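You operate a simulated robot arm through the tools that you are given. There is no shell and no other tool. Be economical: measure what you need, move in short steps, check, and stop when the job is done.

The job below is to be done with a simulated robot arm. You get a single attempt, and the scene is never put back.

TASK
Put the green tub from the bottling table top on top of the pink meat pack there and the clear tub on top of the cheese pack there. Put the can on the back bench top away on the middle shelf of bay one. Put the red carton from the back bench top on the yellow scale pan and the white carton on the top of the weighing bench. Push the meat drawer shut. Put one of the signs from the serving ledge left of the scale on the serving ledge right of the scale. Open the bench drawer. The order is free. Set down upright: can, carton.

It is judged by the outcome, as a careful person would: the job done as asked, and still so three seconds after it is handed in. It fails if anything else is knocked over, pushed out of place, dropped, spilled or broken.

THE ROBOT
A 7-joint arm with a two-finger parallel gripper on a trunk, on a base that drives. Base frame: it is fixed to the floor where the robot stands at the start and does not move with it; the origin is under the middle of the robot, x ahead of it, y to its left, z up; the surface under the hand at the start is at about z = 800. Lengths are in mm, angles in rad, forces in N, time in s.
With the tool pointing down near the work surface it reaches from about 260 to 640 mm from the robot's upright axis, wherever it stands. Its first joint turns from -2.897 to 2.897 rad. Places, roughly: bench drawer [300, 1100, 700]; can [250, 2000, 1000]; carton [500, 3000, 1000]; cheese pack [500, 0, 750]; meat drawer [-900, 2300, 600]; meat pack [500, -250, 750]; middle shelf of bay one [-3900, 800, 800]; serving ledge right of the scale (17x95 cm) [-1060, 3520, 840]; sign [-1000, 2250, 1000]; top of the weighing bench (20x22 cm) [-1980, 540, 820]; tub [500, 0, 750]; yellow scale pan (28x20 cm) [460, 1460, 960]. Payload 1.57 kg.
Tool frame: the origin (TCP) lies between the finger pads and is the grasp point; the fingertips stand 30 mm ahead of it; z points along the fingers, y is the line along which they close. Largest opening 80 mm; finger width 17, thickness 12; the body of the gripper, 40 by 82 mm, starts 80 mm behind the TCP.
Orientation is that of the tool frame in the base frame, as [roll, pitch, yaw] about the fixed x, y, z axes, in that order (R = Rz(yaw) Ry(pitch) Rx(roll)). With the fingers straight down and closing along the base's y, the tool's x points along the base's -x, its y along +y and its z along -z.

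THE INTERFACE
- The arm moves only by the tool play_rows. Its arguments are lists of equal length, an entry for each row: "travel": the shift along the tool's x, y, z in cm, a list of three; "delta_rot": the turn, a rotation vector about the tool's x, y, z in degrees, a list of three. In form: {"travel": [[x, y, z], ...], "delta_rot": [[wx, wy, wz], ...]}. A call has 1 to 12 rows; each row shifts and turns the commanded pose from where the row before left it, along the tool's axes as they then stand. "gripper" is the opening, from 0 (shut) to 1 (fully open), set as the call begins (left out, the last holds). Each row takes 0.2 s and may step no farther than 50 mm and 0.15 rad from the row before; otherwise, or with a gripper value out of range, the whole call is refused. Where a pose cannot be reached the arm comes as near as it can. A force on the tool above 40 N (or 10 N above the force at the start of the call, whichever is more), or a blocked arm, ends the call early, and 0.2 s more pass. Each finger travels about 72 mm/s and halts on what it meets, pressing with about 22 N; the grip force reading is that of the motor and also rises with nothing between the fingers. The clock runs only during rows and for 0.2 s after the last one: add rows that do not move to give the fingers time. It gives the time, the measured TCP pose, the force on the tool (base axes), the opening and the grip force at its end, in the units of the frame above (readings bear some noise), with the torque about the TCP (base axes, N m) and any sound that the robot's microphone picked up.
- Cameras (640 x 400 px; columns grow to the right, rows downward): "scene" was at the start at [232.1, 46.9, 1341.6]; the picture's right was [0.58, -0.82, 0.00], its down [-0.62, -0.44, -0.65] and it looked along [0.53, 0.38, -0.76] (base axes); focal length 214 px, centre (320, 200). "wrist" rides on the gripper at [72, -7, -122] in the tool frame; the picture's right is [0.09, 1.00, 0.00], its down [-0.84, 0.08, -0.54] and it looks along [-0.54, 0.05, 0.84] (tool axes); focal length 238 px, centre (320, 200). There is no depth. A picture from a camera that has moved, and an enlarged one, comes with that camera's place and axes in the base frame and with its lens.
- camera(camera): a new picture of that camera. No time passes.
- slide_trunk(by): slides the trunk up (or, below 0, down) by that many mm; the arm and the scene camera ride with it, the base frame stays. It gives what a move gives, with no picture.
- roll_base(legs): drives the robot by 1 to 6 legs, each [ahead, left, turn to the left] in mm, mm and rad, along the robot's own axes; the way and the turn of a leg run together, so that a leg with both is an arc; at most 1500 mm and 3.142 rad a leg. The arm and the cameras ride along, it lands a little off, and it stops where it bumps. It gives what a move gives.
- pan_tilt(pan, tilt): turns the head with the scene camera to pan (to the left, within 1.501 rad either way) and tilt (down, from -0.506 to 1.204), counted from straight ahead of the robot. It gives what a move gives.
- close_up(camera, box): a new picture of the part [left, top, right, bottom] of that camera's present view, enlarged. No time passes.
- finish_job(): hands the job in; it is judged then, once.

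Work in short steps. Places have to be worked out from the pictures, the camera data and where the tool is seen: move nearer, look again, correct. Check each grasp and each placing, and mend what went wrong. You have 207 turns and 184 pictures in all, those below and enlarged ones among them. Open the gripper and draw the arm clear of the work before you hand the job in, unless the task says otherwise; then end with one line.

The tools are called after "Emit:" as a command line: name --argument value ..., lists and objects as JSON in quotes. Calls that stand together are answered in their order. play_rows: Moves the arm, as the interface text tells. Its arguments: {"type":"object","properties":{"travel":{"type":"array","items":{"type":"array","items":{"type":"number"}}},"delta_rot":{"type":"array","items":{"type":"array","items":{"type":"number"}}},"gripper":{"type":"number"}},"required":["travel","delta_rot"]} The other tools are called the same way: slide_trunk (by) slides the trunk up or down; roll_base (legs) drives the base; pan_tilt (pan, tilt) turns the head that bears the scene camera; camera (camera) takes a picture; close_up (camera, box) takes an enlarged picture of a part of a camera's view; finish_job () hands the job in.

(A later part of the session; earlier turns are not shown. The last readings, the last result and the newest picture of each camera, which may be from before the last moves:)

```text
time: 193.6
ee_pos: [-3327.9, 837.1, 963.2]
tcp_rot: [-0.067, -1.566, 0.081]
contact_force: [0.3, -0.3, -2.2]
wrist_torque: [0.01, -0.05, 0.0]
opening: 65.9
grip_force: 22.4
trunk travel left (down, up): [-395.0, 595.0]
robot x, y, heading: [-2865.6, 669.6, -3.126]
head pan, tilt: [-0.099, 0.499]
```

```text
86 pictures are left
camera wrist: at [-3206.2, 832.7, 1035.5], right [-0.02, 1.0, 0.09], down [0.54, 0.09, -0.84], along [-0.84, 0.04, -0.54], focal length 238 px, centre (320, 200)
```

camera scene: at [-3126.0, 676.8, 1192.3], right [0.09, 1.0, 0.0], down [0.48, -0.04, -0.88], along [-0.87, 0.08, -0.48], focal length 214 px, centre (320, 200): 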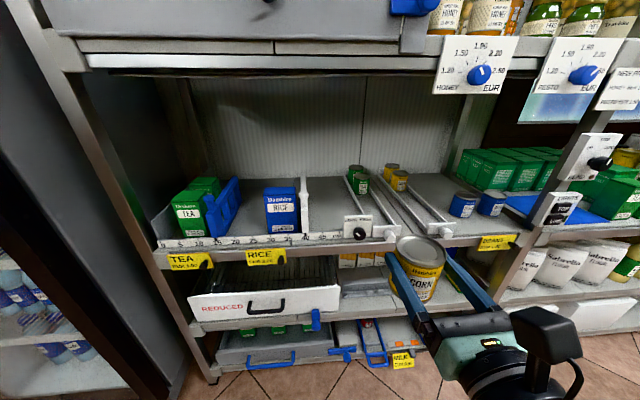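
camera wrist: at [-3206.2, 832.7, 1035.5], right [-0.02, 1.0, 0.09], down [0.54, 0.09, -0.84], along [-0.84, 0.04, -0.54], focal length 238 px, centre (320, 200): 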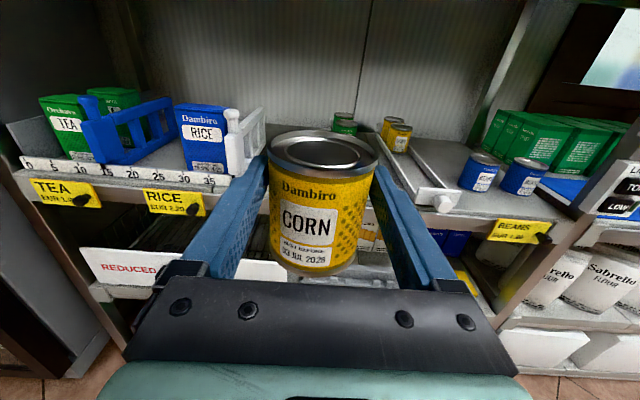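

I zoom on the shelf's free spots.

Emit:
close_up --camera "scene" --box '[280, 150, 520, 300]'

Emit:
close_up --camera "wrist" --box '[220, 90, 540, 290]'

```text
2.67 times, centred on (400, 225) of scene
camera zoom: at [-3126.0, 676.8, 1192.3], right [0.09, 1.0, 0.0], down [0.48, -0.04, -0.88], along [-0.87, 0.08, -0.48], focal length 572 px, centre (107, 133)
```

zoom: 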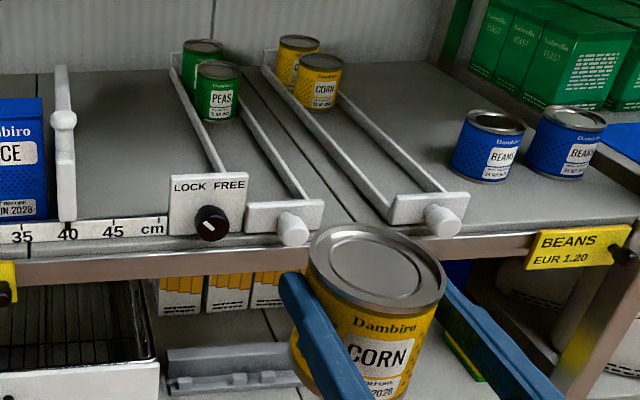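

```text
2.00 times, centred on (380, 190) of wrist
camera zoom: at [-3206.2, 832.7, 1035.5], right [-0.02, 1.0, 0.09], down [0.54, 0.09, -0.84], along [-0.84, 0.04, -0.54], focal length 477 px, centre (200, 220)
```

zoom: 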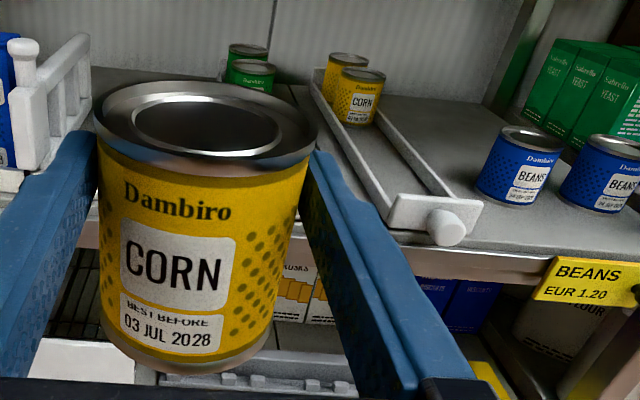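

The open floor in front of/around BEANS on the right has no lip. I shift the robot so the hand faces it and look closer.

Emit:
roll_base --legs '[[0, -440, -0.015]]'

Emit:
camera --camera "wrist"

Emit:
camera --camera "scene"

```text
time: 196.3
ee_pos: [-3330.7, 1283.2, 963.4]
tcp_rot: [-0.09, -1.565, 0.099]
contact_force: [0.6, 0.0, -3.0]
wrist_torque: [0.01, -0.03, -0.05]
opening: 66.3
grip_force: 22.3
trunk travel left (down, up): [-395.0, 595.0]
robot x, y, heading: [-2869.2, 1111.7, -3.136]
head pan, tilt: [-0.099, 0.499]
```

```text
83 pictures are left
camera wrist: at [-3208.8, 1278.6, 1035.5], right [-0.01, 1.0, 0.09], down [0.54, 0.08, -0.84], along [-0.84, 0.04, -0.54], focal length 238 px, centre (320, 200)
```

wrist: 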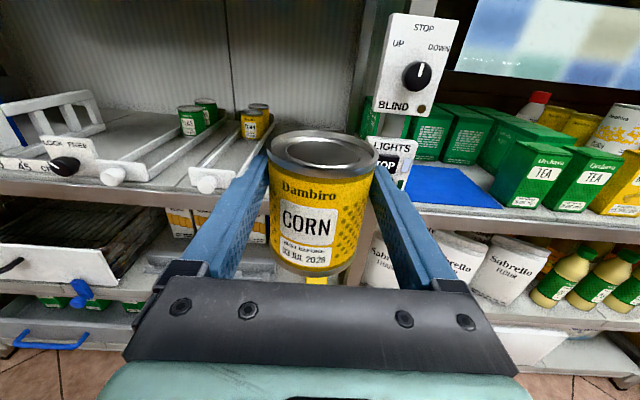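

```text
82 pictures are left
camera scene: at [-3129.9, 1122.0, 1192.3], right [0.09, 1.0, 0.0], down [0.48, -0.05, -0.88], along [-0.87, 0.08, -0.48], focal length 214 px, centre (320, 200)
```

scene: 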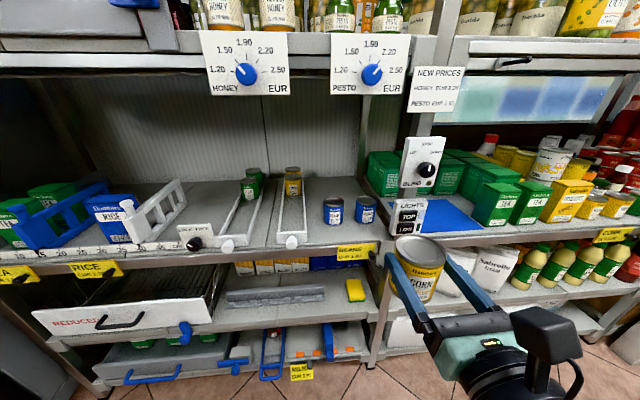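

Shelf floor ≈785, front edge x≈-3595; free spot between the corn lane and beans near (-3645,1165). I shift left 118 and drive forward 200 with the can still high.

Emit:
roll_base --legs '[[0, 120, 0], [200, 0, 0]]'

Emit:
camera --camera "wrist"

Emit:
camera --camera "scene"

```text
time: 198.7
ee_pos: [-3528.0, 1162.9, 962.2]
tcp_rot: [-0.063, -1.567, 0.071]
contact_force: [0.4, 0.1, -3.4]
wrist_torque: [0.01, -0.01, -0.01]
opening: 65.8
grip_force: 22.0
trunk travel left (down, up): [-395.0, 595.0]
robot x, y, heading: [-3065.2, 990.6, -3.138]
head pan, tilt: [-0.099, 0.499]
```

```text
81 pictures are left
camera wrist: at [-3406.1, 1157.8, 1035.4], right [-0.01, 1.0, 0.09], down [0.54, 0.08, -0.84], along [-0.84, 0.04, -0.54], focal length 238 px, centre (320, 200)
```

wrist: 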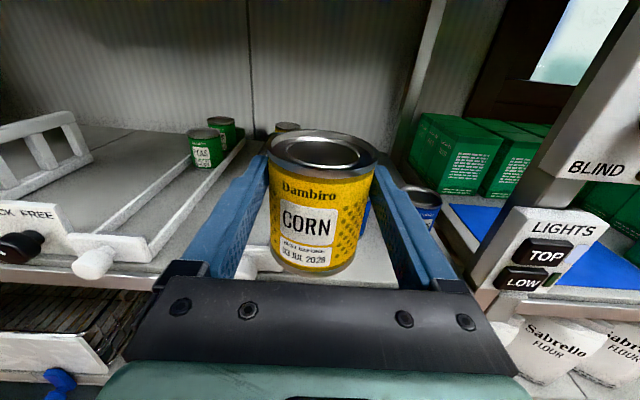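

```text
80 pictures are left
camera scene: at [-3327.5, 1001.1, 1192.2], right [0.1, 1.0, 0.0], down [0.48, -0.05, -0.88], along [-0.87, 0.08, -0.48], focal length 214 px, centre (320, 200)
```

scene: 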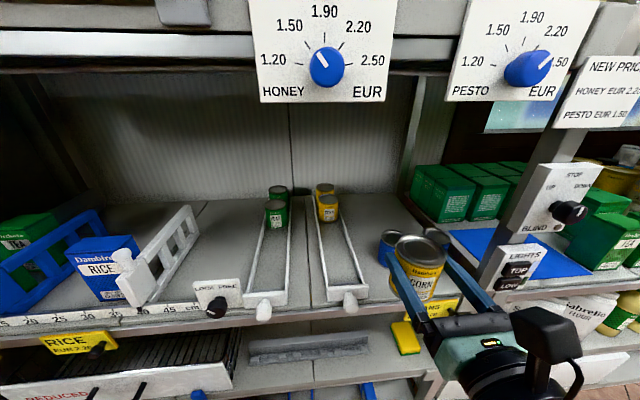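

Refined target (-3640,1182). Move there with the can high, then lower.

Emit:
play_rows --travel '[[0, 1.9, 0], [0, 0, 4], [0, 0, 4], [0, 0, 3.2], [-3, 0, 0], [-3, 0, 0], [0, 0, 0]]' --delta_rot '[[0, 0, 0], [0, 0, 0], [0, 0, 0], [0, 0, 0], [0, 0, 0], [0, 0, 0], [0, 0, 0]]'

Emit:
camera --camera "scene"

Emit:
camera --camera "wrist"

```text
time: 200.3
ee_pos: [-3640.9, 1180.3, 904.0]
tcp_rot: [0.019, -1.566, -0.012]
contact_force: [-0.4, -0.5, -2.5]
wrist_torque: [0.01, -0.06, -0.01]
opening: 65.6
grip_force: 21.6
trunk travel left (down, up): [-395.0, 595.0]
robot x, y, heading: [-3065.0, 991.7, -3.137]
head pan, tilt: [-0.099, 0.499]
```

```text
79 pictures are left
camera scene: at [-3327.2, 1001.1, 1192.3], right [0.1, 1.0, 0.0], down [0.48, -0.05, -0.88], along [-0.87, 0.08, -0.48], focal length 214 px, centre (320, 200)
```

scene: 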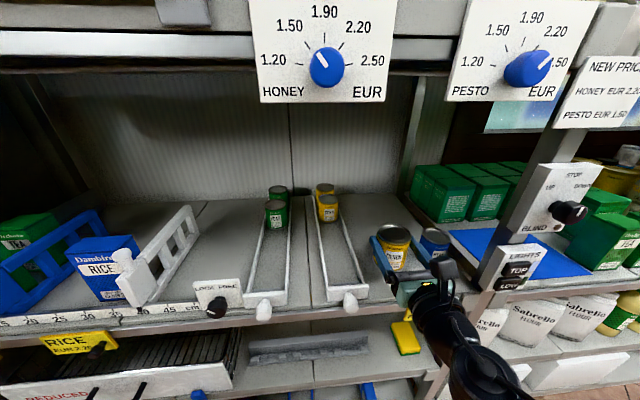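

```text
78 pictures are left
camera wrist: at [-3519.4, 1176.0, 975.9], right [-0.01, 1.0, 0.09], down [0.54, 0.08, -0.84], along [-0.84, 0.04, -0.54], focal length 238 px, centre (320, 200)
```

wrist: 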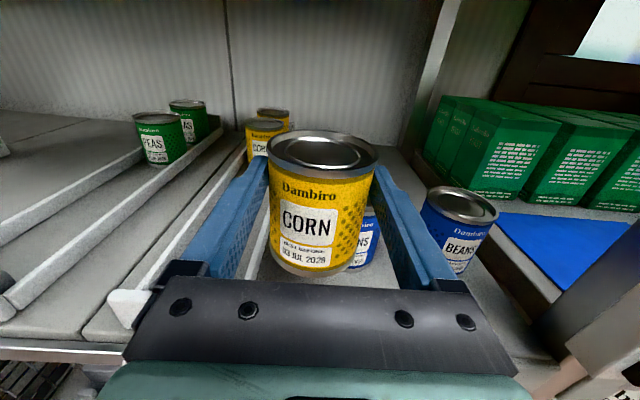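

Spot is clear. Lower toward the shelf.

Emit:
play_rows --travel '[[-3, 0, 0], [-2, 0, 0], [0, 0, 0]]' --delta_rot '[[0, 0, 0], [0, 0, 0], [0, 0, 0]]'

Emit:
camera --camera "wrist"

Emit:
close_up --camera "scene" --box '[320, 200, 480, 300]'

```text
time: 201.1
ee_pos: [-3641.1, 1180.5, 852.7]
tcp_rot: [0.04, -1.565, -0.031]
contact_force: [-0.1, 0.0, -2.6]
wrist_torque: [-0.02, -0.02, 0.06]
opening: 65.6
grip_force: 22.1
trunk travel left (down, up): [-395.0, 595.0]
robot x, y, heading: [-3064.6, 991.2, -3.138]
head pan, tilt: [-0.099, 0.499]
```

```text
77 pictures are left
camera wrist: at [-3519.5, 1176.2, 926.1], right [-0.01, 1.0, 0.09], down [0.54, 0.08, -0.84], along [-0.84, 0.04, -0.54], focal length 238 px, centre (320, 200)
```

wrist: 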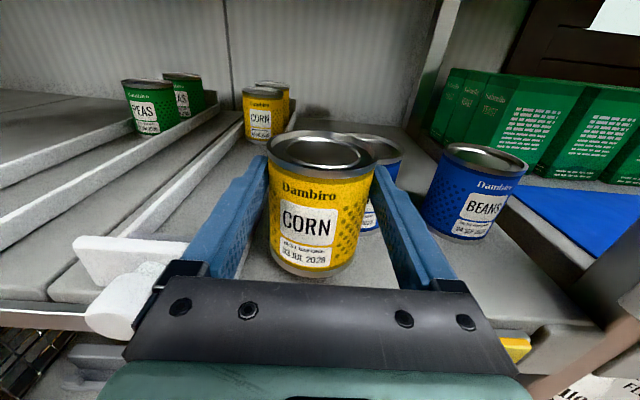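

```text
4.00 times, centred on (400, 250) of scene
camera zoom: at [-3327.1, 1001.1, 1192.3], right [0.1, 1.0, 0.0], down [0.48, -0.05, -0.88], along [-0.87, 0.08, -0.48], focal length 858 px, centre (0, 0)
```

zoom: 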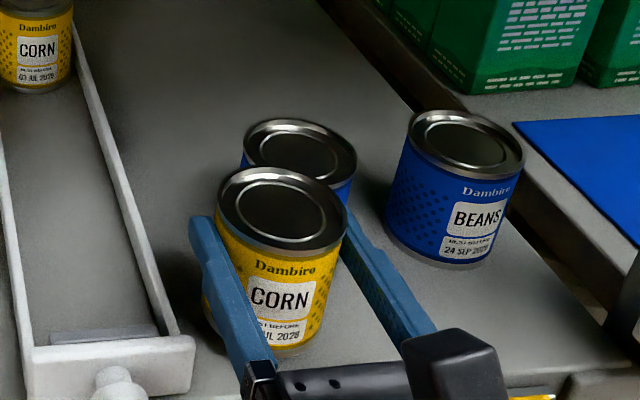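

Nearly down. Continue in small steps until contact.

Emit:
play_rows --travel '[[-0.4, 0, 0], [-0.3, 0, 0], [0, 0, 0]]' --delta_rot '[[0, 0, 0], [0, 0, 0], [0, 0, 0]]'

Emit:
play_rows --travel '[[-0.3, 0, 0], [0, 0, 0]]' --delta_rot '[[0, 0, 0], [0, 0, 0]]'

Emit:
play_rows --travel '[[-0.3, 0, 0], [0, 0, 0]]' --delta_rot '[[0, 0, 0], [0, 0, 0]]'

```text
time: 201.9
ee_pos: [-3640.5, 1181.5, 846.7]
tcp_rot: [-0.084, -1.567, 0.091]
contact_force: [-0.7, 0.5, -0.9]
wrist_torque: [0.02, -0.02, 0.0]
opening: 65.8
grip_force: 22.4
trunk travel left (down, up): [-395.0, 595.0]
robot x, y, heading: [-3064.0, 990.5, -3.135]
head pan, tilt: [-0.099, 0.499]
```

```text
time: 202.5
ee_pos: [-3641.7, 1180.2, 844.4]
tcp_rot: [-0.089, -1.566, 0.096]
contact_force: [0.3, 0.6, -2.5]
wrist_torque: [-0.01, -0.04, 0.01]
opening: 65.4
grip_force: 22.0
trunk travel left (down, up): [-395.0, 595.0]
robot x, y, heading: [-3068.1, 993.1, -3.137]
head pan, tilt: [-0.099, 0.499]
```

```text
time: 203.1
ee_pos: [-3640.8, 1180.5, 841.0]
tcp_rot: [-0.051, -1.567, 0.057]
contact_force: [0.1, -0.2, -3.0]
wrist_torque: [-0.02, -0.05, -0.04]
opening: 65.6
grip_force: 22.2
trunk travel left (down, up): [-395.0, 595.0]
robot x, y, heading: [-3065.4, 990.7, -3.135]
head pan, tilt: [-0.099, 0.499]
```

Still free; continue.

Emit:
play_rows --travel '[[-0.3, 0, 0], [0, 0, 0]]' --delta_rot '[[0, 0, 0], [0, 0, 0]]'

Emit:
play_rows --travel '[[-0.3, 0, 0], [0, 0, 0]]' --delta_rot '[[0, 0, 0], [0, 0, 0]]'

Emit:
close_up --camera "scene" --box '[320, 200, 480, 300]'

```text
time: 203.7
ee_pos: [-3640.3, 1180.8, 838.1]
tcp_rot: [-0.11, -1.568, 0.119]
contact_force: [-1.4, 0.3, -1.8]
wrist_torque: [0.0, -0.02, 0.03]
opening: 65.7
grip_force: 22.0
trunk travel left (down, up): [-395.0, 595.0]
robot x, y, heading: [-3062.0, 989.0, -3.139]
head pan, tilt: [-0.099, 0.499]
```

```text
time: 204.3
ee_pos: [-3639.9, 1179.6, 836.0]
tcp_rot: [0.002, -1.566, 0.004]
contact_force: [-0.4, -1.2, -0.3]
wrist_torque: [-0.01, 0.12, 0.01]
opening: 65.7
grip_force: 22.2
trunk travel left (down, up): [-395.0, 595.0]
robot x, y, heading: [-3063.2, 992.4, -3.146]
head pan, tilt: [-0.099, 0.499]
```

```text
4.00 times, centred on (400, 250) of scene
camera zoom: at [-3327.0, 1001.0, 1192.4], right [0.1, 1.0, 0.0], down [0.48, -0.05, -0.88], along [-0.87, 0.08, -0.48], focal length 858 px, centre (0, 0)
```

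zoom: 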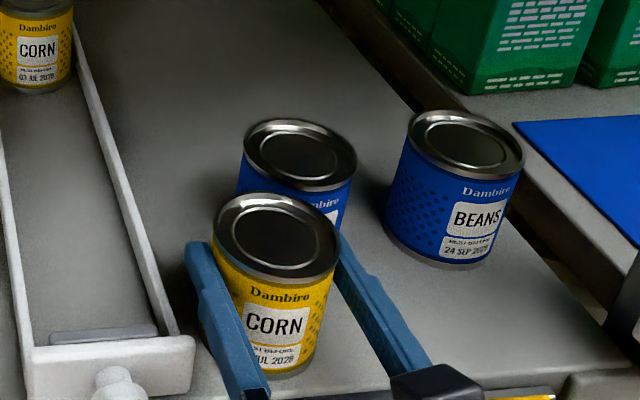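

Contact is starting; a final 2 mm, then release.

Emit:
play_rows --travel '[[-0.15, 0, 0], [0, 0, 0]]' --delta_rot '[[0, 0, 0], [0, 0, 0]]'

Emit:
play_rows --travel '[[0, 0, 0], [0, 0, 0], [0, 0, 0]]' --delta_rot '[[0, 0, 0], [0, 0, 0], [0, 0, 0]]' --gripper 1

Emit:
camera --camera "wrist"

```text
time: 204.9
ee_pos: [-3640.4, 1179.9, 835.6]
tcp_rot: [0.043, -1.562, -0.037]
contact_force: [-0.9, -2.5, 9.8]
wrist_torque: [-0.24, -0.07, 0.05]
opening: 65.5
grip_force: 22.1
trunk travel left (down, up): [-395.0, 595.0]
robot x, y, heading: [-3061.4, 989.3, -3.142]
head pan, tilt: [-0.099, 0.499]
```

```text
time: 205.7
ee_pos: [-3640.6, 1181.1, 834.2]
tcp_rot: [-0.034, -1.565, 0.042]
contact_force: [-0.5, 0.8, -0.2]
wrist_torque: [0.0, -0.03, -0.02]
opening: 79.7
grip_force: 0.1
trunk travel left (down, up): [-395.0, 595.0]
robot x, y, heading: [-3066.6, 988.7, -3.137]
head pan, tilt: [-0.099, 0.499]
```

```text
74 pictures are left
camera wrist: at [-3518.8, 1176.7, 906.0], right [-0.01, 1.0, 0.09], down [0.54, 0.08, -0.84], along [-0.84, 0.04, -0.54], focal length 238 px, centre (320, 200)
```

wrist: 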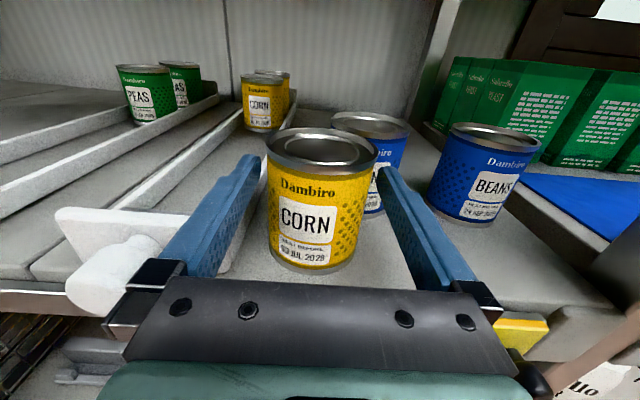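

Can stands free. Withdraw straight back with the arm, then the base.

Emit:
play_rows --travel '[[0, 0, -3], [0, 0, -4], [0, 0, -4]]' --delta_rot '[[0, 0, 0], [0, 0, 0], [0, 0, 0]]'

Emit:
roll_base --legs '[[-300, 0, 0]]'

Emit:
camera --camera "wrist"

```text
time: 206.5
ee_pos: [-3530.8, 1179.1, 832.5]
tcp_rot: [-0.048, -1.565, 0.053]
contact_force: [-0.6, 0.2, 0.1]
wrist_torque: [0.04, -0.01, 0.04]
opening: 80.2
grip_force: 0.1
trunk travel left (down, up): [-395.0, 595.0]
robot x, y, heading: [-3066.0, 990.2, -3.137]
head pan, tilt: [-0.099, 0.499]
```

```text
time: 208.6
ee_pos: [-3228.8, 1179.7, 832.5]
tcp_rot: [-0.03, -1.567, 0.043]
contact_force: [-0.2, 0.0, -0.8]
wrist_torque: [-0.01, -0.04, -0.02]
opening: 80.0
grip_force: 0.1
trunk travel left (down, up): [-395.0, 595.0]
robot x, y, heading: [-2764.4, 991.0, -3.133]
head pan, tilt: [-0.099, 0.499]
```

```text
73 pictures are left
camera wrist: at [-3107.5, 1175.6, 904.4], right [-0.01, 1.0, 0.09], down [0.54, 0.08, -0.84], along [-0.84, 0.04, -0.54], focal length 238 px, centre (320, 200)
```

wrist: 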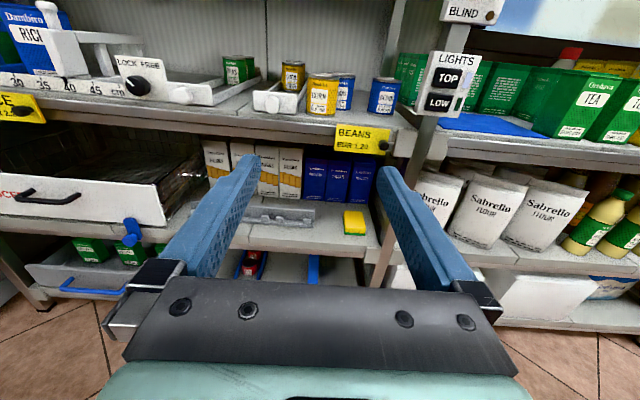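

Can is safely on the shelf. I raise the trunk, drive back to the corridor, turn to face +x and look at the weighing bench.

Emit:
slide_trunk --by 400

Emit:
roll_base --legs '[[0, 1030, 0], [0, 0, 3.13]]'

Emit:
pan_tilt --pan 0.6 --tilt 0.6

Emit:
camera --camera "scene"

```text
time: 212.4
ee_pos: [-3228.8, 1180.3, 1231.8]
tcp_rot: [-0.042, -1.566, 0.053]
contact_force: [0.8, 0.2, 0.9]
wrist_torque: [0.01, 0.0, -0.01]
opening: 79.9
grip_force: 0.2
trunk travel left (down, up): [-795.0, 195.0]
robot x, y, heading: [-2762.0, 996.0, -3.133]
head pan, tilt: [-0.099, 0.499]
```

```text
time: 225.0
ee_pos: [-2296.5, -201.0, 1230.9]
tcp_rot: [-0.036, -1.567, -3.087]
contact_force: [0.0, -0.3, -0.3]
wrist_torque: [0.01, -0.02, -0.01]
opening: 80.3
grip_force: 0.0
trunk travel left (down, up): [-795.0, 195.0]
robot x, y, heading: [-2763.4, -18.2, 0.013]
head pan, tilt: [-0.099, 0.499]
```

```text
time: 226.1
ee_pos: [-2296.4, -202.0, 1231.8]
tcp_rot: [-0.05, -1.564, -3.073]
contact_force: [0.0, 0.3, -0.6]
wrist_torque: [0.02, 0.01, 0.05]
opening: 80.1
grip_force: 0.1
trunk travel left (down, up): [-795.0, 195.0]
robot x, y, heading: [-2764.4, -16.2, 0.016]
head pan, tilt: [0.6, 0.6]
```

```text
72 pictures are left
camera scene: at [-2522.4, 38.5, 1583.3], right [0.58, -0.82, 0.0], down [-0.46, -0.32, -0.83], along [0.68, 0.47, -0.56], focal length 214 px, centre (320, 200)
```

scene: 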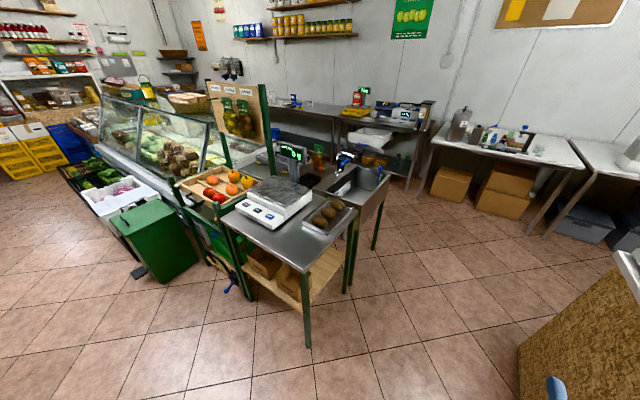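

Emit:
close_up --camera "scene" --box '[210, 150, 402, 270]'

```text
3.33 times, centred on (306, 210) of scene
camera zoom: at [-2522.4, 38.5, 1583.3], right [0.58, -0.82, 0.0], down [-0.46, -0.32, -0.83], along [0.68, 0.47, -0.56], focal length 715 px, centre (367, 167)
```

zoom: 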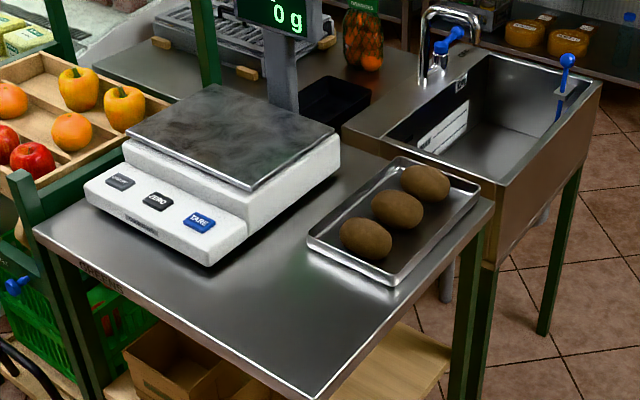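

Free area on the weighing bench is around (-1965,545), z≈820. I now drive back to the serving aisle to do the meat drawer and the sign.

Emit:
roll_base --legs '[[1500, 0, -0.016], [690, 0, 0], [0, 1000, 0], [180, 900, 0]]'

Emit:
pan_tilt --pan 1.45 --tilt 0.7

Emit:
camera --camera "scene"

```text
time: 246.4
ee_pos: [77.1, 1769.1, 1232.5]
tcp_rot: [-0.05, -1.565, -3.055]
contact_force: [1.1, 0.4, 0.0]
wrist_torque: [0.03, 0.01, -0.05]
opening: 80.3
grip_force: 0.0
trunk travel left (down, up): [-795.0, 195.0]
robot x, y, heading: [-394.5, 1942.7, 0.032]
head pan, tilt: [0.6, 0.6]
```

```text
time: 247.6
ee_pos: [78.1, 1769.5, 1232.9]
tcp_rot: [-0.064, -1.565, -3.04]
contact_force: [-0.9, 0.7, -0.3]
wrist_torque: [-0.02, 0.01, 0.02]
opening: 80.0
grip_force: 0.0
trunk travel left (down, up): [-795.0, 195.0]
robot x, y, heading: [-393.2, 1948.7, 0.034]
head pan, tilt: [1.45, 0.7]
```

```text
70 pictures are left
camera scene: at [-218.0, 2036.8, 1574.7], right [1.0, -0.09, 0.0], down [-0.06, -0.64, -0.77], along [0.07, 0.76, -0.64], focal length 214 px, centre (320, 200)
```

scene: 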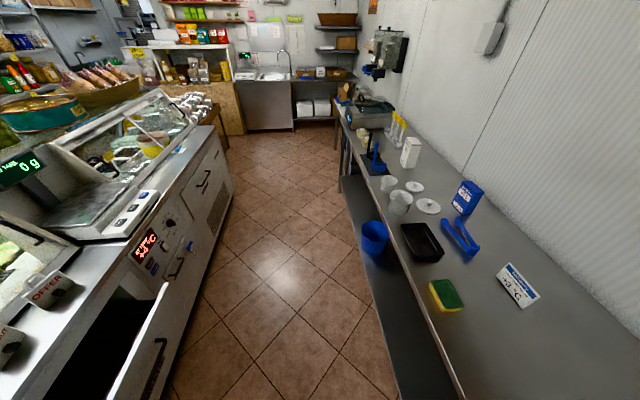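

I see the signs on the ledge left of the scale and the open meat drawer. I turn the robot to face the counter.

Emit:
roll_base --legs '[[60, 0, 0], [0, 0, 1.55], [0, 0, 1.55]]'

Emit:
pan_tilt --pan 0.0 --tilt 0.8

Emit:
camera --camera "scene"

Emit:
camera --camera "wrist"

```text
time: 256.2
ee_pos: [-807.8, 2121.3, 1231.5]
tcp_rot: [-0.074, -1.566, 0.113]
contact_force: [-0.1, -0.6, -0.9]
wrist_torque: [0.0, -0.01, -0.01]
opening: 80.1
grip_force: 0.0
trunk travel left (down, up): [-795.0, 195.0]
robot x, y, heading: [-339.1, 1945.8, -3.113]
head pan, tilt: [1.45, 0.7]
```

```text
time: 257.8
ee_pos: [-806.9, 2120.9, 1232.0]
tcp_rot: [-0.082, -1.564, 0.118]
contact_force: [0.5, -0.6, -0.2]
wrist_torque: [0.0, 0.03, 0.02]
opening: 80.1
grip_force: 0.1
trunk travel left (down, up): [-795.0, 195.0]
robot x, y, heading: [-336.8, 1946.8, -3.109]
head pan, tilt: [0.0, 0.799]
```

```text
69 pictures are left
camera scene: at [-587.7, 1939.9, 1566.4], right [-0.03, 1.0, 0.0], down [0.72, 0.02, -0.7], along [-0.7, -0.02, -0.72], focal length 214 px, centre (320, 200)
```

scene: 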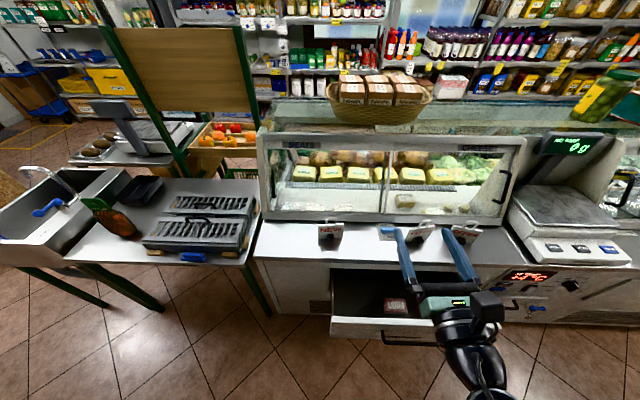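

```text
68 pictures are left
camera wrist: at [-684.8, 2120.6, 1304.3], right [-0.04, 1.0, 0.09], down [0.53, 0.1, -0.84], along [-0.84, 0.02, -0.54], focal length 238 px, centre (320, 200)
```

wrist: 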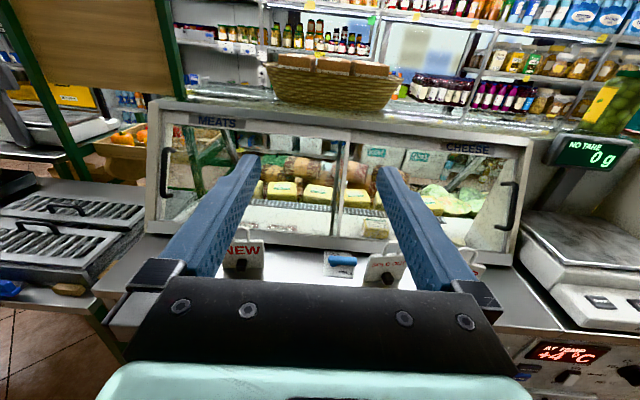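

The meat drawer front is around x≈-850, y≈1980–2415. I back up, centre the hand on it, close the fingers and lower the trunk.

Emit:
roll_base --legs '[[-160, -75, -0.03]]'

Emit:
slide_trunk --by -400

Emit:
slide_trunk --by -240

Emit:
play_rows --travel '[[0, 0, 0], [0, 0, 0], [0, 0, 0], [0, 0, 0]]' --delta_rot '[[0, 0, 0], [0, 0, 0], [0, 0, 0], [0, 0, 0]]' --gripper 0

Emit:
camera --camera "wrist"

Emit:
camera --camera "scene"

```text
time: 259.3
ee_pos: [-634.6, 2212.7, 1232.5]
tcp_rot: [-0.099, -1.566, 0.099]
contact_force: [0.1, 0.5, -0.4]
wrist_torque: [-0.02, -0.02, 0.03]
opening: 80.0
grip_force: 0.0
trunk travel left (down, up): [-795.0, 195.0]
robot x, y, heading: [-169.9, 2023.3, 3.142]
head pan, tilt: [0.0, 0.799]
```

```text
time: 263.1
ee_pos: [-633.7, 2213.4, 832.8]
tcp_rot: [-0.087, -1.565, 0.089]
contact_force: [0.2, -0.1, -0.1]
wrist_torque: [0.01, 0.02, -0.02]
opening: 79.9
grip_force: 0.0
trunk travel left (down, up): [-395.0, 595.0]
robot x, y, heading: [-170.0, 2019.9, 3.14]
head pan, tilt: [0.0, 0.799]
```

```text
time: 265.6
ee_pos: [-634.0, 2213.6, 592.1]
tcp_rot: [-0.09, -1.566, 0.091]
contact_force: [0.7, -0.5, 0.4]
wrist_torque: [-0.02, -0.02, 0.01]
opening: 80.0
grip_force: 0.1
trunk travel left (down, up): [-155.0, 835.0]
robot x, y, heading: [-169.5, 2025.3, 3.139]
head pan, tilt: [0.0, 0.799]
```

```text
time: 266.6
ee_pos: [-633.8, 2214.3, 592.2]
tcp_rot: [-0.086, -1.566, 0.089]
contact_force: [-0.2, -0.9, -0.1]
wrist_torque: [0.0, 0.0, 0.02]
opening: 0.0
grip_force: 21.3
trunk travel left (down, up): [-155.0, 835.0]
robot x, y, heading: [-169.8, 2022.3, 3.139]
head pan, tilt: [0.0, 0.799]
```

```text
67 pictures are left
camera wrist: at [-512.2, 2208.7, 664.3], right [0.0, 1.0, 0.09], down [0.54, 0.08, -0.84], along [-0.84, 0.05, -0.54], focal length 238 px, centre (320, 200)
```

wrist: 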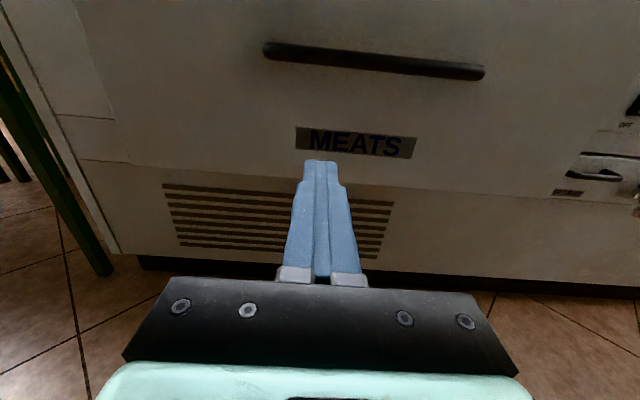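

```text
66 pictures are left
camera scene: at [-421.7, 2024.6, 926.4], right [0.0, 1.0, 0.0], down [0.72, 0.0, -0.7], along [-0.7, 0.0, -0.72], focal length 214 px, centre (320, 200)
```

scene: 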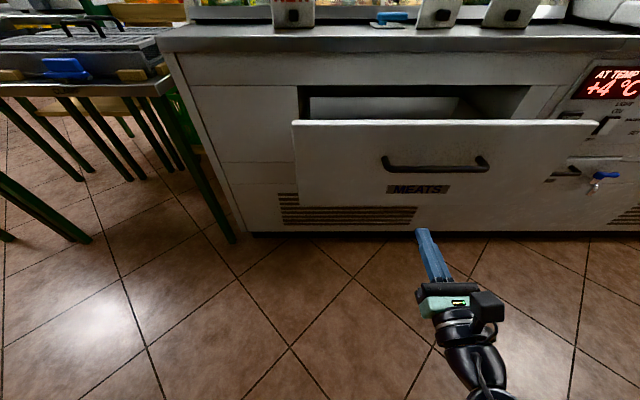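

Panel spans y≈1970–2600, z≈465–724, handle at z≈609. I align at y≈2290, z≈555 and approach.

Emit:
play_rows --travel '[[-3.5, 0, 0], [0, 0, 0]]' --delta_rot '[[0, 0, 0], [0, 0, 0]]'

Emit:
roll_base --legs '[[130, -75, 0]]'

Emit:
camera --camera "wrist"

Emit:
camera --camera "scene"

```text
time: 267.2
ee_pos: [-632.0, 2213.1, 555.6]
tcp_rot: [-0.055, -1.565, 0.055]
contact_force: [0.3, 0.0, -0.8]
wrist_torque: [0.01, -0.01, -0.01]
opening: 0.2
grip_force: 21.2
trunk travel left (down, up): [-155.0, 835.0]
robot x, y, heading: [-172.9, 2023.7, 3.138]
head pan, tilt: [0.0, 0.799]
```

```text
time: 268.6
ee_pos: [-760.6, 2288.6, 556.4]
tcp_rot: [-0.05, -1.565, 0.054]
contact_force: [0.8, 0.6, 0.3]
wrist_torque: [-0.01, 0.04, 0.02]
opening: 0.3
grip_force: 21.5
trunk travel left (down, up): [-155.0, 835.0]
robot x, y, heading: [-294.9, 2098.8, -3.144]
head pan, tilt: [0.0, 0.799]
```

```text
65 pictures are left
camera wrist: at [-638.8, 2283.4, 628.6], right [0.0, 1.0, 0.09], down [0.54, 0.08, -0.84], along [-0.84, 0.05, -0.54], focal length 238 px, centre (320, 200)
```

wrist: 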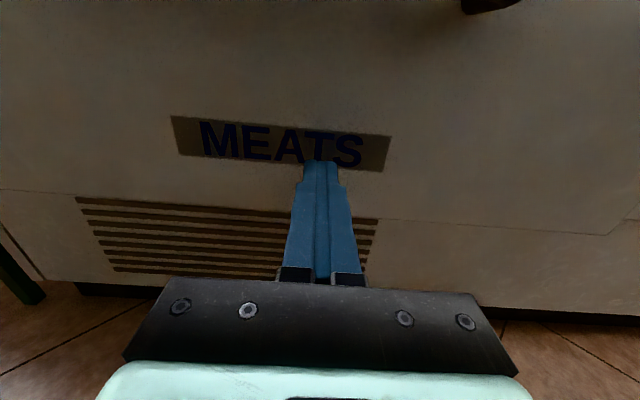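

```text
64 pictures are left
camera scene: at [-550.0, 2100.5, 926.4], right [0.0, 1.0, 0.0], down [0.72, 0.0, -0.7], along [-0.7, 0.0, -0.72], focal length 214 px, centre (320, 200)
```

scene: 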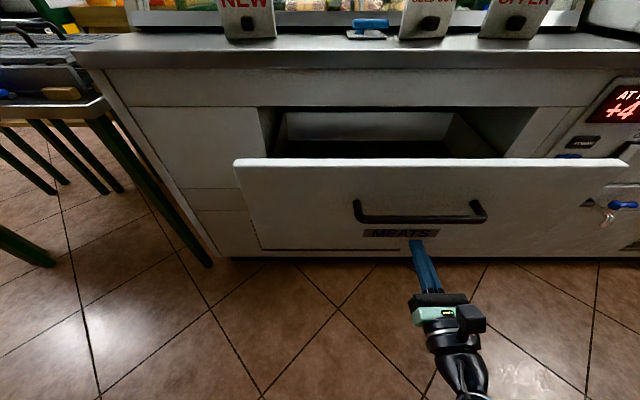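

Panel is at x≈-800; raise to z≈582 and push forward with the base.

Emit:
play_rows --travel '[[2.6, 0, -1], [0, 0, 0]]' --delta_rot '[[0, 0, 0], [0, 0, 0]]'

Emit:
roll_base --legs '[[120, 0, 0]]'

Emit:
camera --camera "scene"

```text
time: 269.2
ee_pos: [-751.5, 2289.7, 583.2]
tcp_rot: [-0.12, -1.567, 0.124]
contact_force: [0.3, 1.0, 0.5]
wrist_torque: [0.0, 0.0, 0.01]
opening: 0.0
grip_force: 21.1
trunk travel left (down, up): [-155.0, 835.0]
robot x, y, heading: [-298.6, 2099.3, -3.141]
head pan, tilt: [0.0, 0.799]
```

```text
time: 270.4
ee_pos: [-872.0, 2290.1, 583.5]
tcp_rot: [-0.094, -1.566, 0.1]
contact_force: [0.3, 0.2, -0.1]
wrist_torque: [0.01, -0.02, 0.0]
opening: 0.0
grip_force: 20.8
trunk travel left (down, up): [-155.0, 835.0]
robot x, y, heading: [-416.3, 2100.2, -3.139]
head pan, tilt: [0.0, 0.799]
```

```text
63 pictures are left
camera scene: at [-670.1, 2100.4, 926.4], right [0.0, 1.0, 0.0], down [0.72, 0.0, -0.7], along [-0.7, 0.0, -0.72], focal length 214 px, centre (320, 200)
```

scene: 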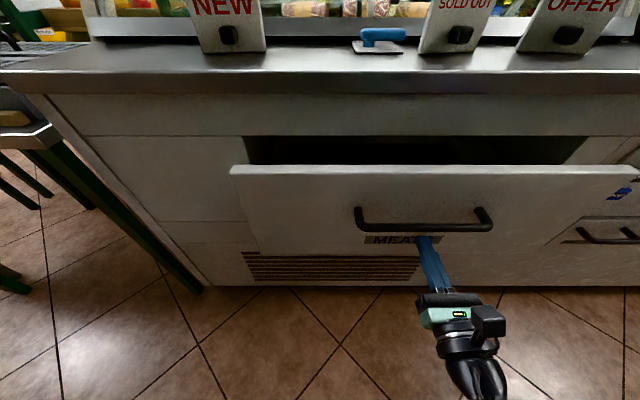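

Drawer is moving in. Continue pushing.

Emit:
roll_base --legs '[[70, 0, 0]]'

Emit:
camera --camera "scene"

```text
time: 271.4
ee_pos: [-942.9, 2287.7, 583.1]
tcp_rot: [-0.13, -1.567, 0.135]
contact_force: [0.0, 0.2, -0.1]
wrist_torque: [0.0, 0.0, 0.01]
opening: 0.0
grip_force: 21.5
trunk travel left (down, up): [-155.0, 835.0]
robot x, y, heading: [-489.7, 2100.5, -3.143]
head pan, tilt: [0.0, 0.799]
```

```text
62 pictures are left
camera scene: at [-741.9, 2100.3, 926.4], right [0.0, 1.0, 0.0], down [0.72, 0.0, -0.7], along [-0.7, 0.0, -0.72], focal length 214 px, centre (320, 200)
```

scene: 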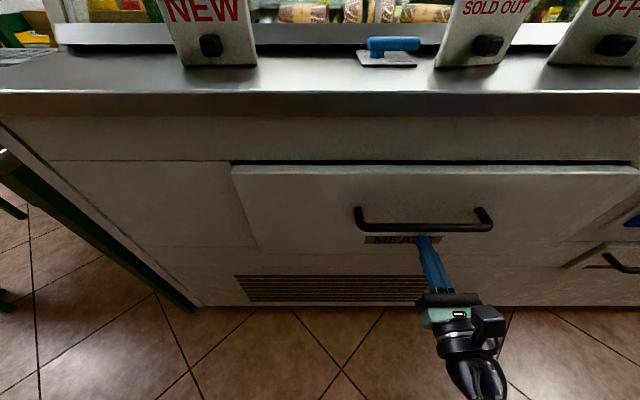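

Almost shut; push the final bit with the arm, which stops on force.

Emit:
play_rows --travel '[[0, 0, 1], [0, 0, 1], [0, 0, 1], [0, 0, 1], [0, 0, 1], [0, 0, 1], [0, 0, 1]]' --delta_rot '[[0, 0, 0], [0, 0, 0], [0, 0, 0], [0, 0, 0], [0, 0, 0], [0, 0, 0], [0, 0, 0]]'

Emit:
camera --camera "scene"

```text
time: 272.1
ee_pos: [-959.1, 2289.1, 582.8]
tcp_rot: [-0.409, -1.566, 0.412]
contact_force: [4.0, -0.2, 0.3]
wrist_torque: [0.01, 0.01, 0.01]
opening: 0.0
grip_force: 21.0
trunk travel left (down, up): [-155.0, 835.0]
robot x, y, heading: [-487.0, 2099.7, -3.141]
head pan, tilt: [0.0, 0.799]
stopped in row 3: the force on the tool passed its limit at 55 N (the readings are from after the stop); the commanded pose is now the measured one
```

```text
61 pictures are left
camera scene: at [-741.6, 2100.4, 926.5], right [0.0, 1.0, 0.0], down [0.72, 0.0, -0.7], along [-0.7, 0.0, -0.72], focal length 214 px, centre (320, 200)
```

scene: 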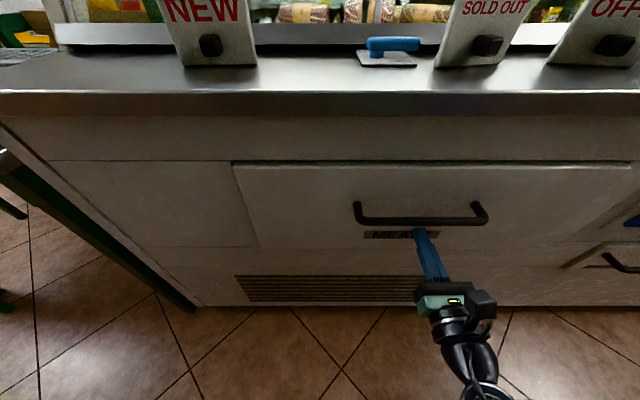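

The drawer is shut against its stop. I back off and raise the trunk to inspect the signs.

Emit:
roll_base --legs '[[-200, 0, 0]]'

Emit:
slide_trunk --by 400

Emit:
slide_trunk --by 200

Emit:
camera --camera "scene"

```text
time: 273.7
ee_pos: [-756.8, 2288.2, 582.6]
tcp_rot: [-0.63, -1.57, 0.64]
contact_force: [-0.5, 0.4, 0.8]
wrist_torque: [0.01, 0.04, -0.01]
opening: 0.1
grip_force: 21.0
trunk travel left (down, up): [-155.0, 835.0]
robot x, y, heading: [-283.6, 2102.6, -3.133]
head pan, tilt: [0.0, 0.799]
```

```text
time: 277.5
ee_pos: [-755.8, 2287.4, 981.5]
tcp_rot: [-0.608, -1.569, 0.621]
contact_force: [0.5, -0.4, 0.2]
wrist_torque: [0.02, 0.0, -0.04]
opening: 0.0
grip_force: 21.1
trunk travel left (down, up): [-555.0, 435.0]
robot x, y, heading: [-285.7, 2100.1, -3.135]
head pan, tilt: [0.0, 0.799]
```

```text
time: 279.7
ee_pos: [-756.8, 2288.2, 1182.0]
tcp_rot: [-0.616, -1.569, 0.626]
contact_force: [0.4, 0.1, -0.2]
wrist_torque: [-0.01, -0.02, 0.02]
opening: 0.2
grip_force: 21.3
trunk travel left (down, up): [-755.0, 235.0]
robot x, y, heading: [-287.2, 2099.6, -3.138]
head pan, tilt: [0.0, 0.799]
```

```text
60 pictures are left
camera scene: at [-536.7, 2099.7, 1526.4], right [-0.01, 1.0, 0.0], down [0.72, 0.0, -0.7], along [-0.7, 0.0, -0.72], focal length 214 px, centre (320, 200)
```

scene: 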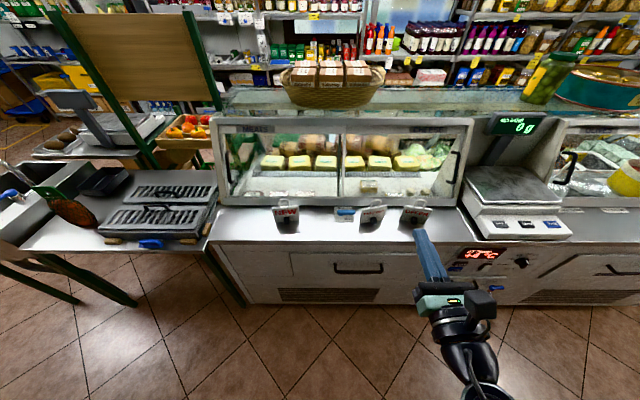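

Emit:
close_up --camera "scene" --box '[260, 190, 450, 250]'

Emit:
camera --camera "wrist"

```text
3.37 times, centred on (355, 220) of scene
camera zoom: at [-536.7, 2099.7, 1526.4], right [-0.01, 1.0, 0.0], down [0.72, 0.0, -0.7], along [-0.7, 0.0, -0.72], focal length 722 px, centre (202, 133)
```

zoom: 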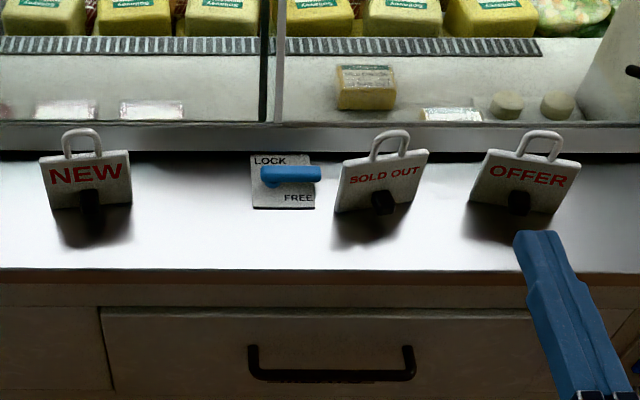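

```text
58 pictures are left
camera wrist: at [-634.1, 2283.7, 1254.4], right [-0.01, 1.0, 0.09], down [0.54, 0.08, -0.84], along [-0.84, 0.04, -0.54], focal length 238 px, centre (320, 200)
```

wrist: 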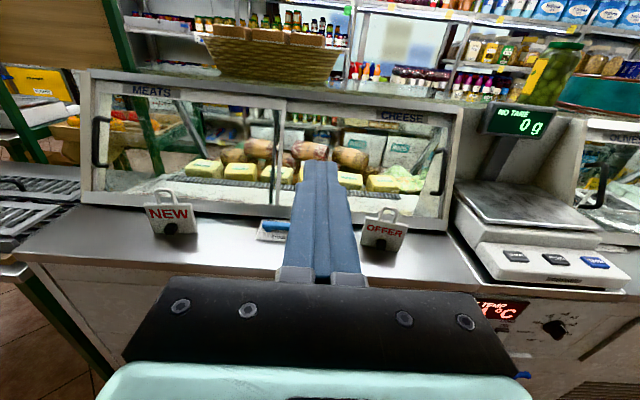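

The signs have loop handles; I'll take OFFER by its loop at about (-1070,2460,957), approaching horizontally. Align, lower, and open.

Emit:
roll_base --legs '[[0, -172, 0]]'

Emit:
slide_trunk --by -222

Emit:
play_rows --travel '[[0, 0, 0], [0, 0, 0], [0, 0, 0], [0, 0, 0], [0, 0, 0]]' --delta_rot '[[0, 0, 0], [0, 0, 0], [0, 0, 0], [0, 0, 0], [0, 0, 0]]' --gripper 1

Emit:
roll_base --legs '[[170, 0, 0]]'

Emit:
camera --camera "wrist"

Emit:
camera --camera "scene"

```text
time: 281.2
ee_pos: [-758.4, 2462.0, 1183.0]
tcp_rot: [-0.713, -1.567, 0.721]
contact_force: [0.1, 0.4, 1.1]
wrist_torque: [0.02, 0.01, 0.02]
opening: 0.0
grip_force: 21.1
trunk travel left (down, up): [-755.0, 235.0]
robot x, y, heading: [-283.3, 2272.5, -3.139]
head pan, tilt: [0.0, 0.799]
```

```text
time: 283.5
ee_pos: [-755.7, 2461.8, 960.4]
tcp_rot: [-0.565, -1.57, 0.571]
contact_force: [0.2, -0.6, 0.2]
wrist_torque: [-0.01, 0.02, -0.03]
opening: 0.0
grip_force: 21.4
trunk travel left (down, up): [-533.0, 457.0]
robot x, y, heading: [-285.8, 2272.6, -3.139]
head pan, tilt: [0.0, 0.799]
```

```text
time: 284.7
ee_pos: [-756.7, 2462.1, 959.9]
tcp_rot: [-0.579, -1.569, 0.59]
contact_force: [-1.1, 0.3, 0.6]
wrist_torque: [0.03, 0.0, -0.01]
opening: 80.1
grip_force: 0.0
trunk travel left (down, up): [-533.0, 457.0]
robot x, y, heading: [-285.8, 2272.3, -3.133]
head pan, tilt: [0.0, 0.799]
```

```text
time: 286.2
ee_pos: [-921.7, 2462.8, 959.3]
tcp_rot: [-0.748, -1.569, 0.751]
contact_force: [0.2, 0.2, 0.3]
wrist_torque: [-0.02, 0.04, 0.0]
opening: 80.1
grip_force: 0.0
trunk travel left (down, up): [-533.0, 457.0]
robot x, y, heading: [-453.9, 2273.3, -3.137]
head pan, tilt: [0.0, 0.799]
```

```text
57 pictures are left
camera wrist: at [-801.4, 2458.3, 1032.3], right [-0.01, 1.0, 0.09], down [0.54, 0.08, -0.84], along [-0.84, 0.04, -0.54], focal length 238 px, centre (320, 200)
```

wrist: 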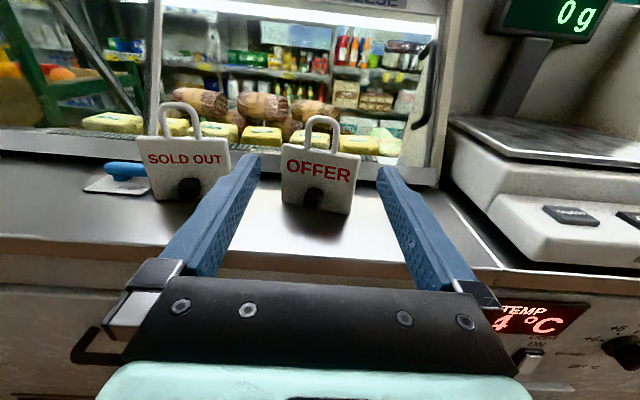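

```text
56 pictures are left
camera scene: at [-704.8, 2274.0, 1304.2], right [0.0, 1.0, 0.0], down [0.72, 0.0, -0.7], along [-0.7, 0.0, -0.72], focal length 214 px, centre (320, 200)
```

scene: 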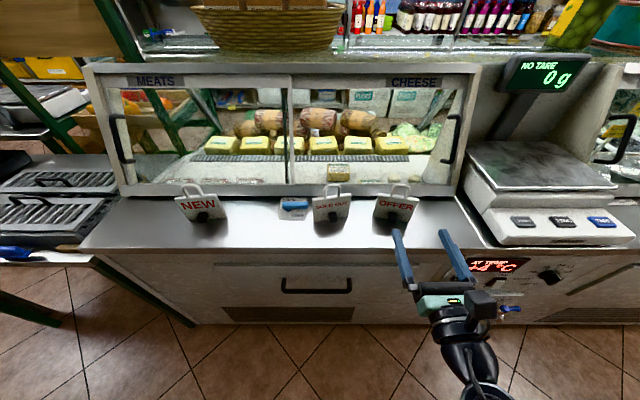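

Loop centre at about (-1078,2465,950). Lower 9 mm and advance 140.

Emit:
play_rows --travel '[[-0.9, 0.3, 0], [0, 0, 4], [0, 0, 4], [0, 0, 3], [0, 0, 0]]' --delta_rot '[[0, 0, 0], [0, 0, 0], [0, 0, 0], [0, 0, 0], [0, 0, 0]]'

Emit:
camera --camera "wrist"

```text
time: 287.4
ee_pos: [-1034.0, 2463.9, 949.7]
tcp_rot: [-0.681, -1.569, 0.686]
contact_force: [0.5, 0.5, -0.1]
wrist_torque: [0.0, 0.03, 0.01]
opening: 79.9
grip_force: 0.0
trunk travel left (down, up): [-533.0, 457.0]
robot x, y, heading: [-451.6, 2270.2, -3.141]
head pan, tilt: [0.0, 0.799]
```

```text
55 pictures are left
camera wrist: at [-912.4, 2458.5, 1021.6], right [-0.01, 1.0, 0.09], down [0.54, 0.08, -0.84], along [-0.84, 0.04, -0.54], focal length 238 px, centre (320, 200)
```

wrist: 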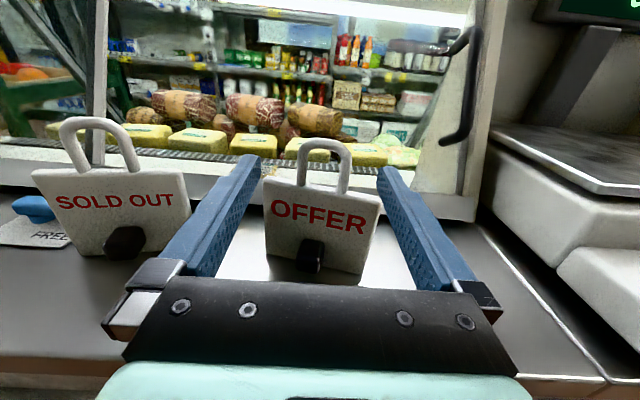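

Loop at x≈-1072, z≈950. Advance 28 mm and close.

Emit:
play_rows --travel '[[0, 0, 1.5], [0, 0, 1.3], [0, 0, 0]]' --delta_rot '[[0, 0, 0], [0, 0, 0], [0, 0, 0]]'

Emit:
play_rows --travel '[[0, 0, 0], [0, 0, 0], [0, 0, 0], [0, 0, 0]]' --delta_rot '[[0, 0, 0], [0, 0, 0], [0, 0, 0], [0, 0, 0]]' --gripper 0

Emit:
camera --camera "wrist"

```text
time: 288.2
ee_pos: [-1061.5, 2463.3, 950.0]
tcp_rot: [-0.653, -1.57, 0.658]
contact_force: [0.0, 0.4, 0.4]
wrist_torque: [0.01, -0.03, -0.01]
opening: 80.4
grip_force: 0.0
trunk travel left (down, up): [-533.0, 457.0]
robot x, y, heading: [-453.0, 2272.4, -3.141]
head pan, tilt: [0.0, 0.799]
```

```text
time: 289.2
ee_pos: [-1060.2, 2463.9, 948.1]
tcp_rot: [-0.54, -1.568, 0.544]
contact_force: [0.4, 0.1, 0.9]
wrist_torque: [-0.05, -0.01, 0.02]
opening: 39.4
grip_force: 22.4
trunk travel left (down, up): [-533.0, 457.0]
robot x, y, heading: [-453.3, 2274.4, -3.143]
head pan, tilt: [0.0, 0.799]
```

```text
54 pictures are left
camera wrist: at [-938.6, 2459.3, 1021.8], right [-0.01, 1.0, 0.09], down [0.54, 0.08, -0.84], along [-0.84, 0.04, -0.54], focal length 238 px, centre (320, 200)
```

wrist: 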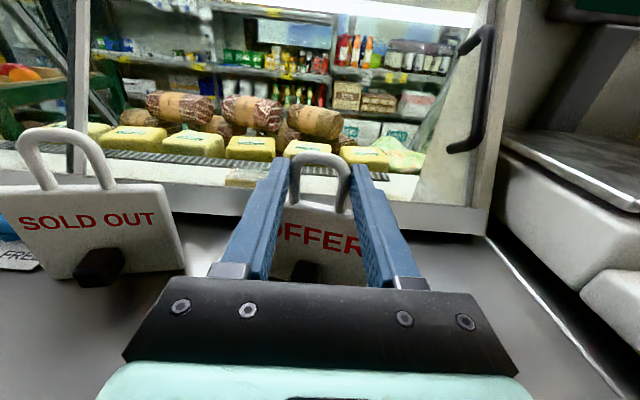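

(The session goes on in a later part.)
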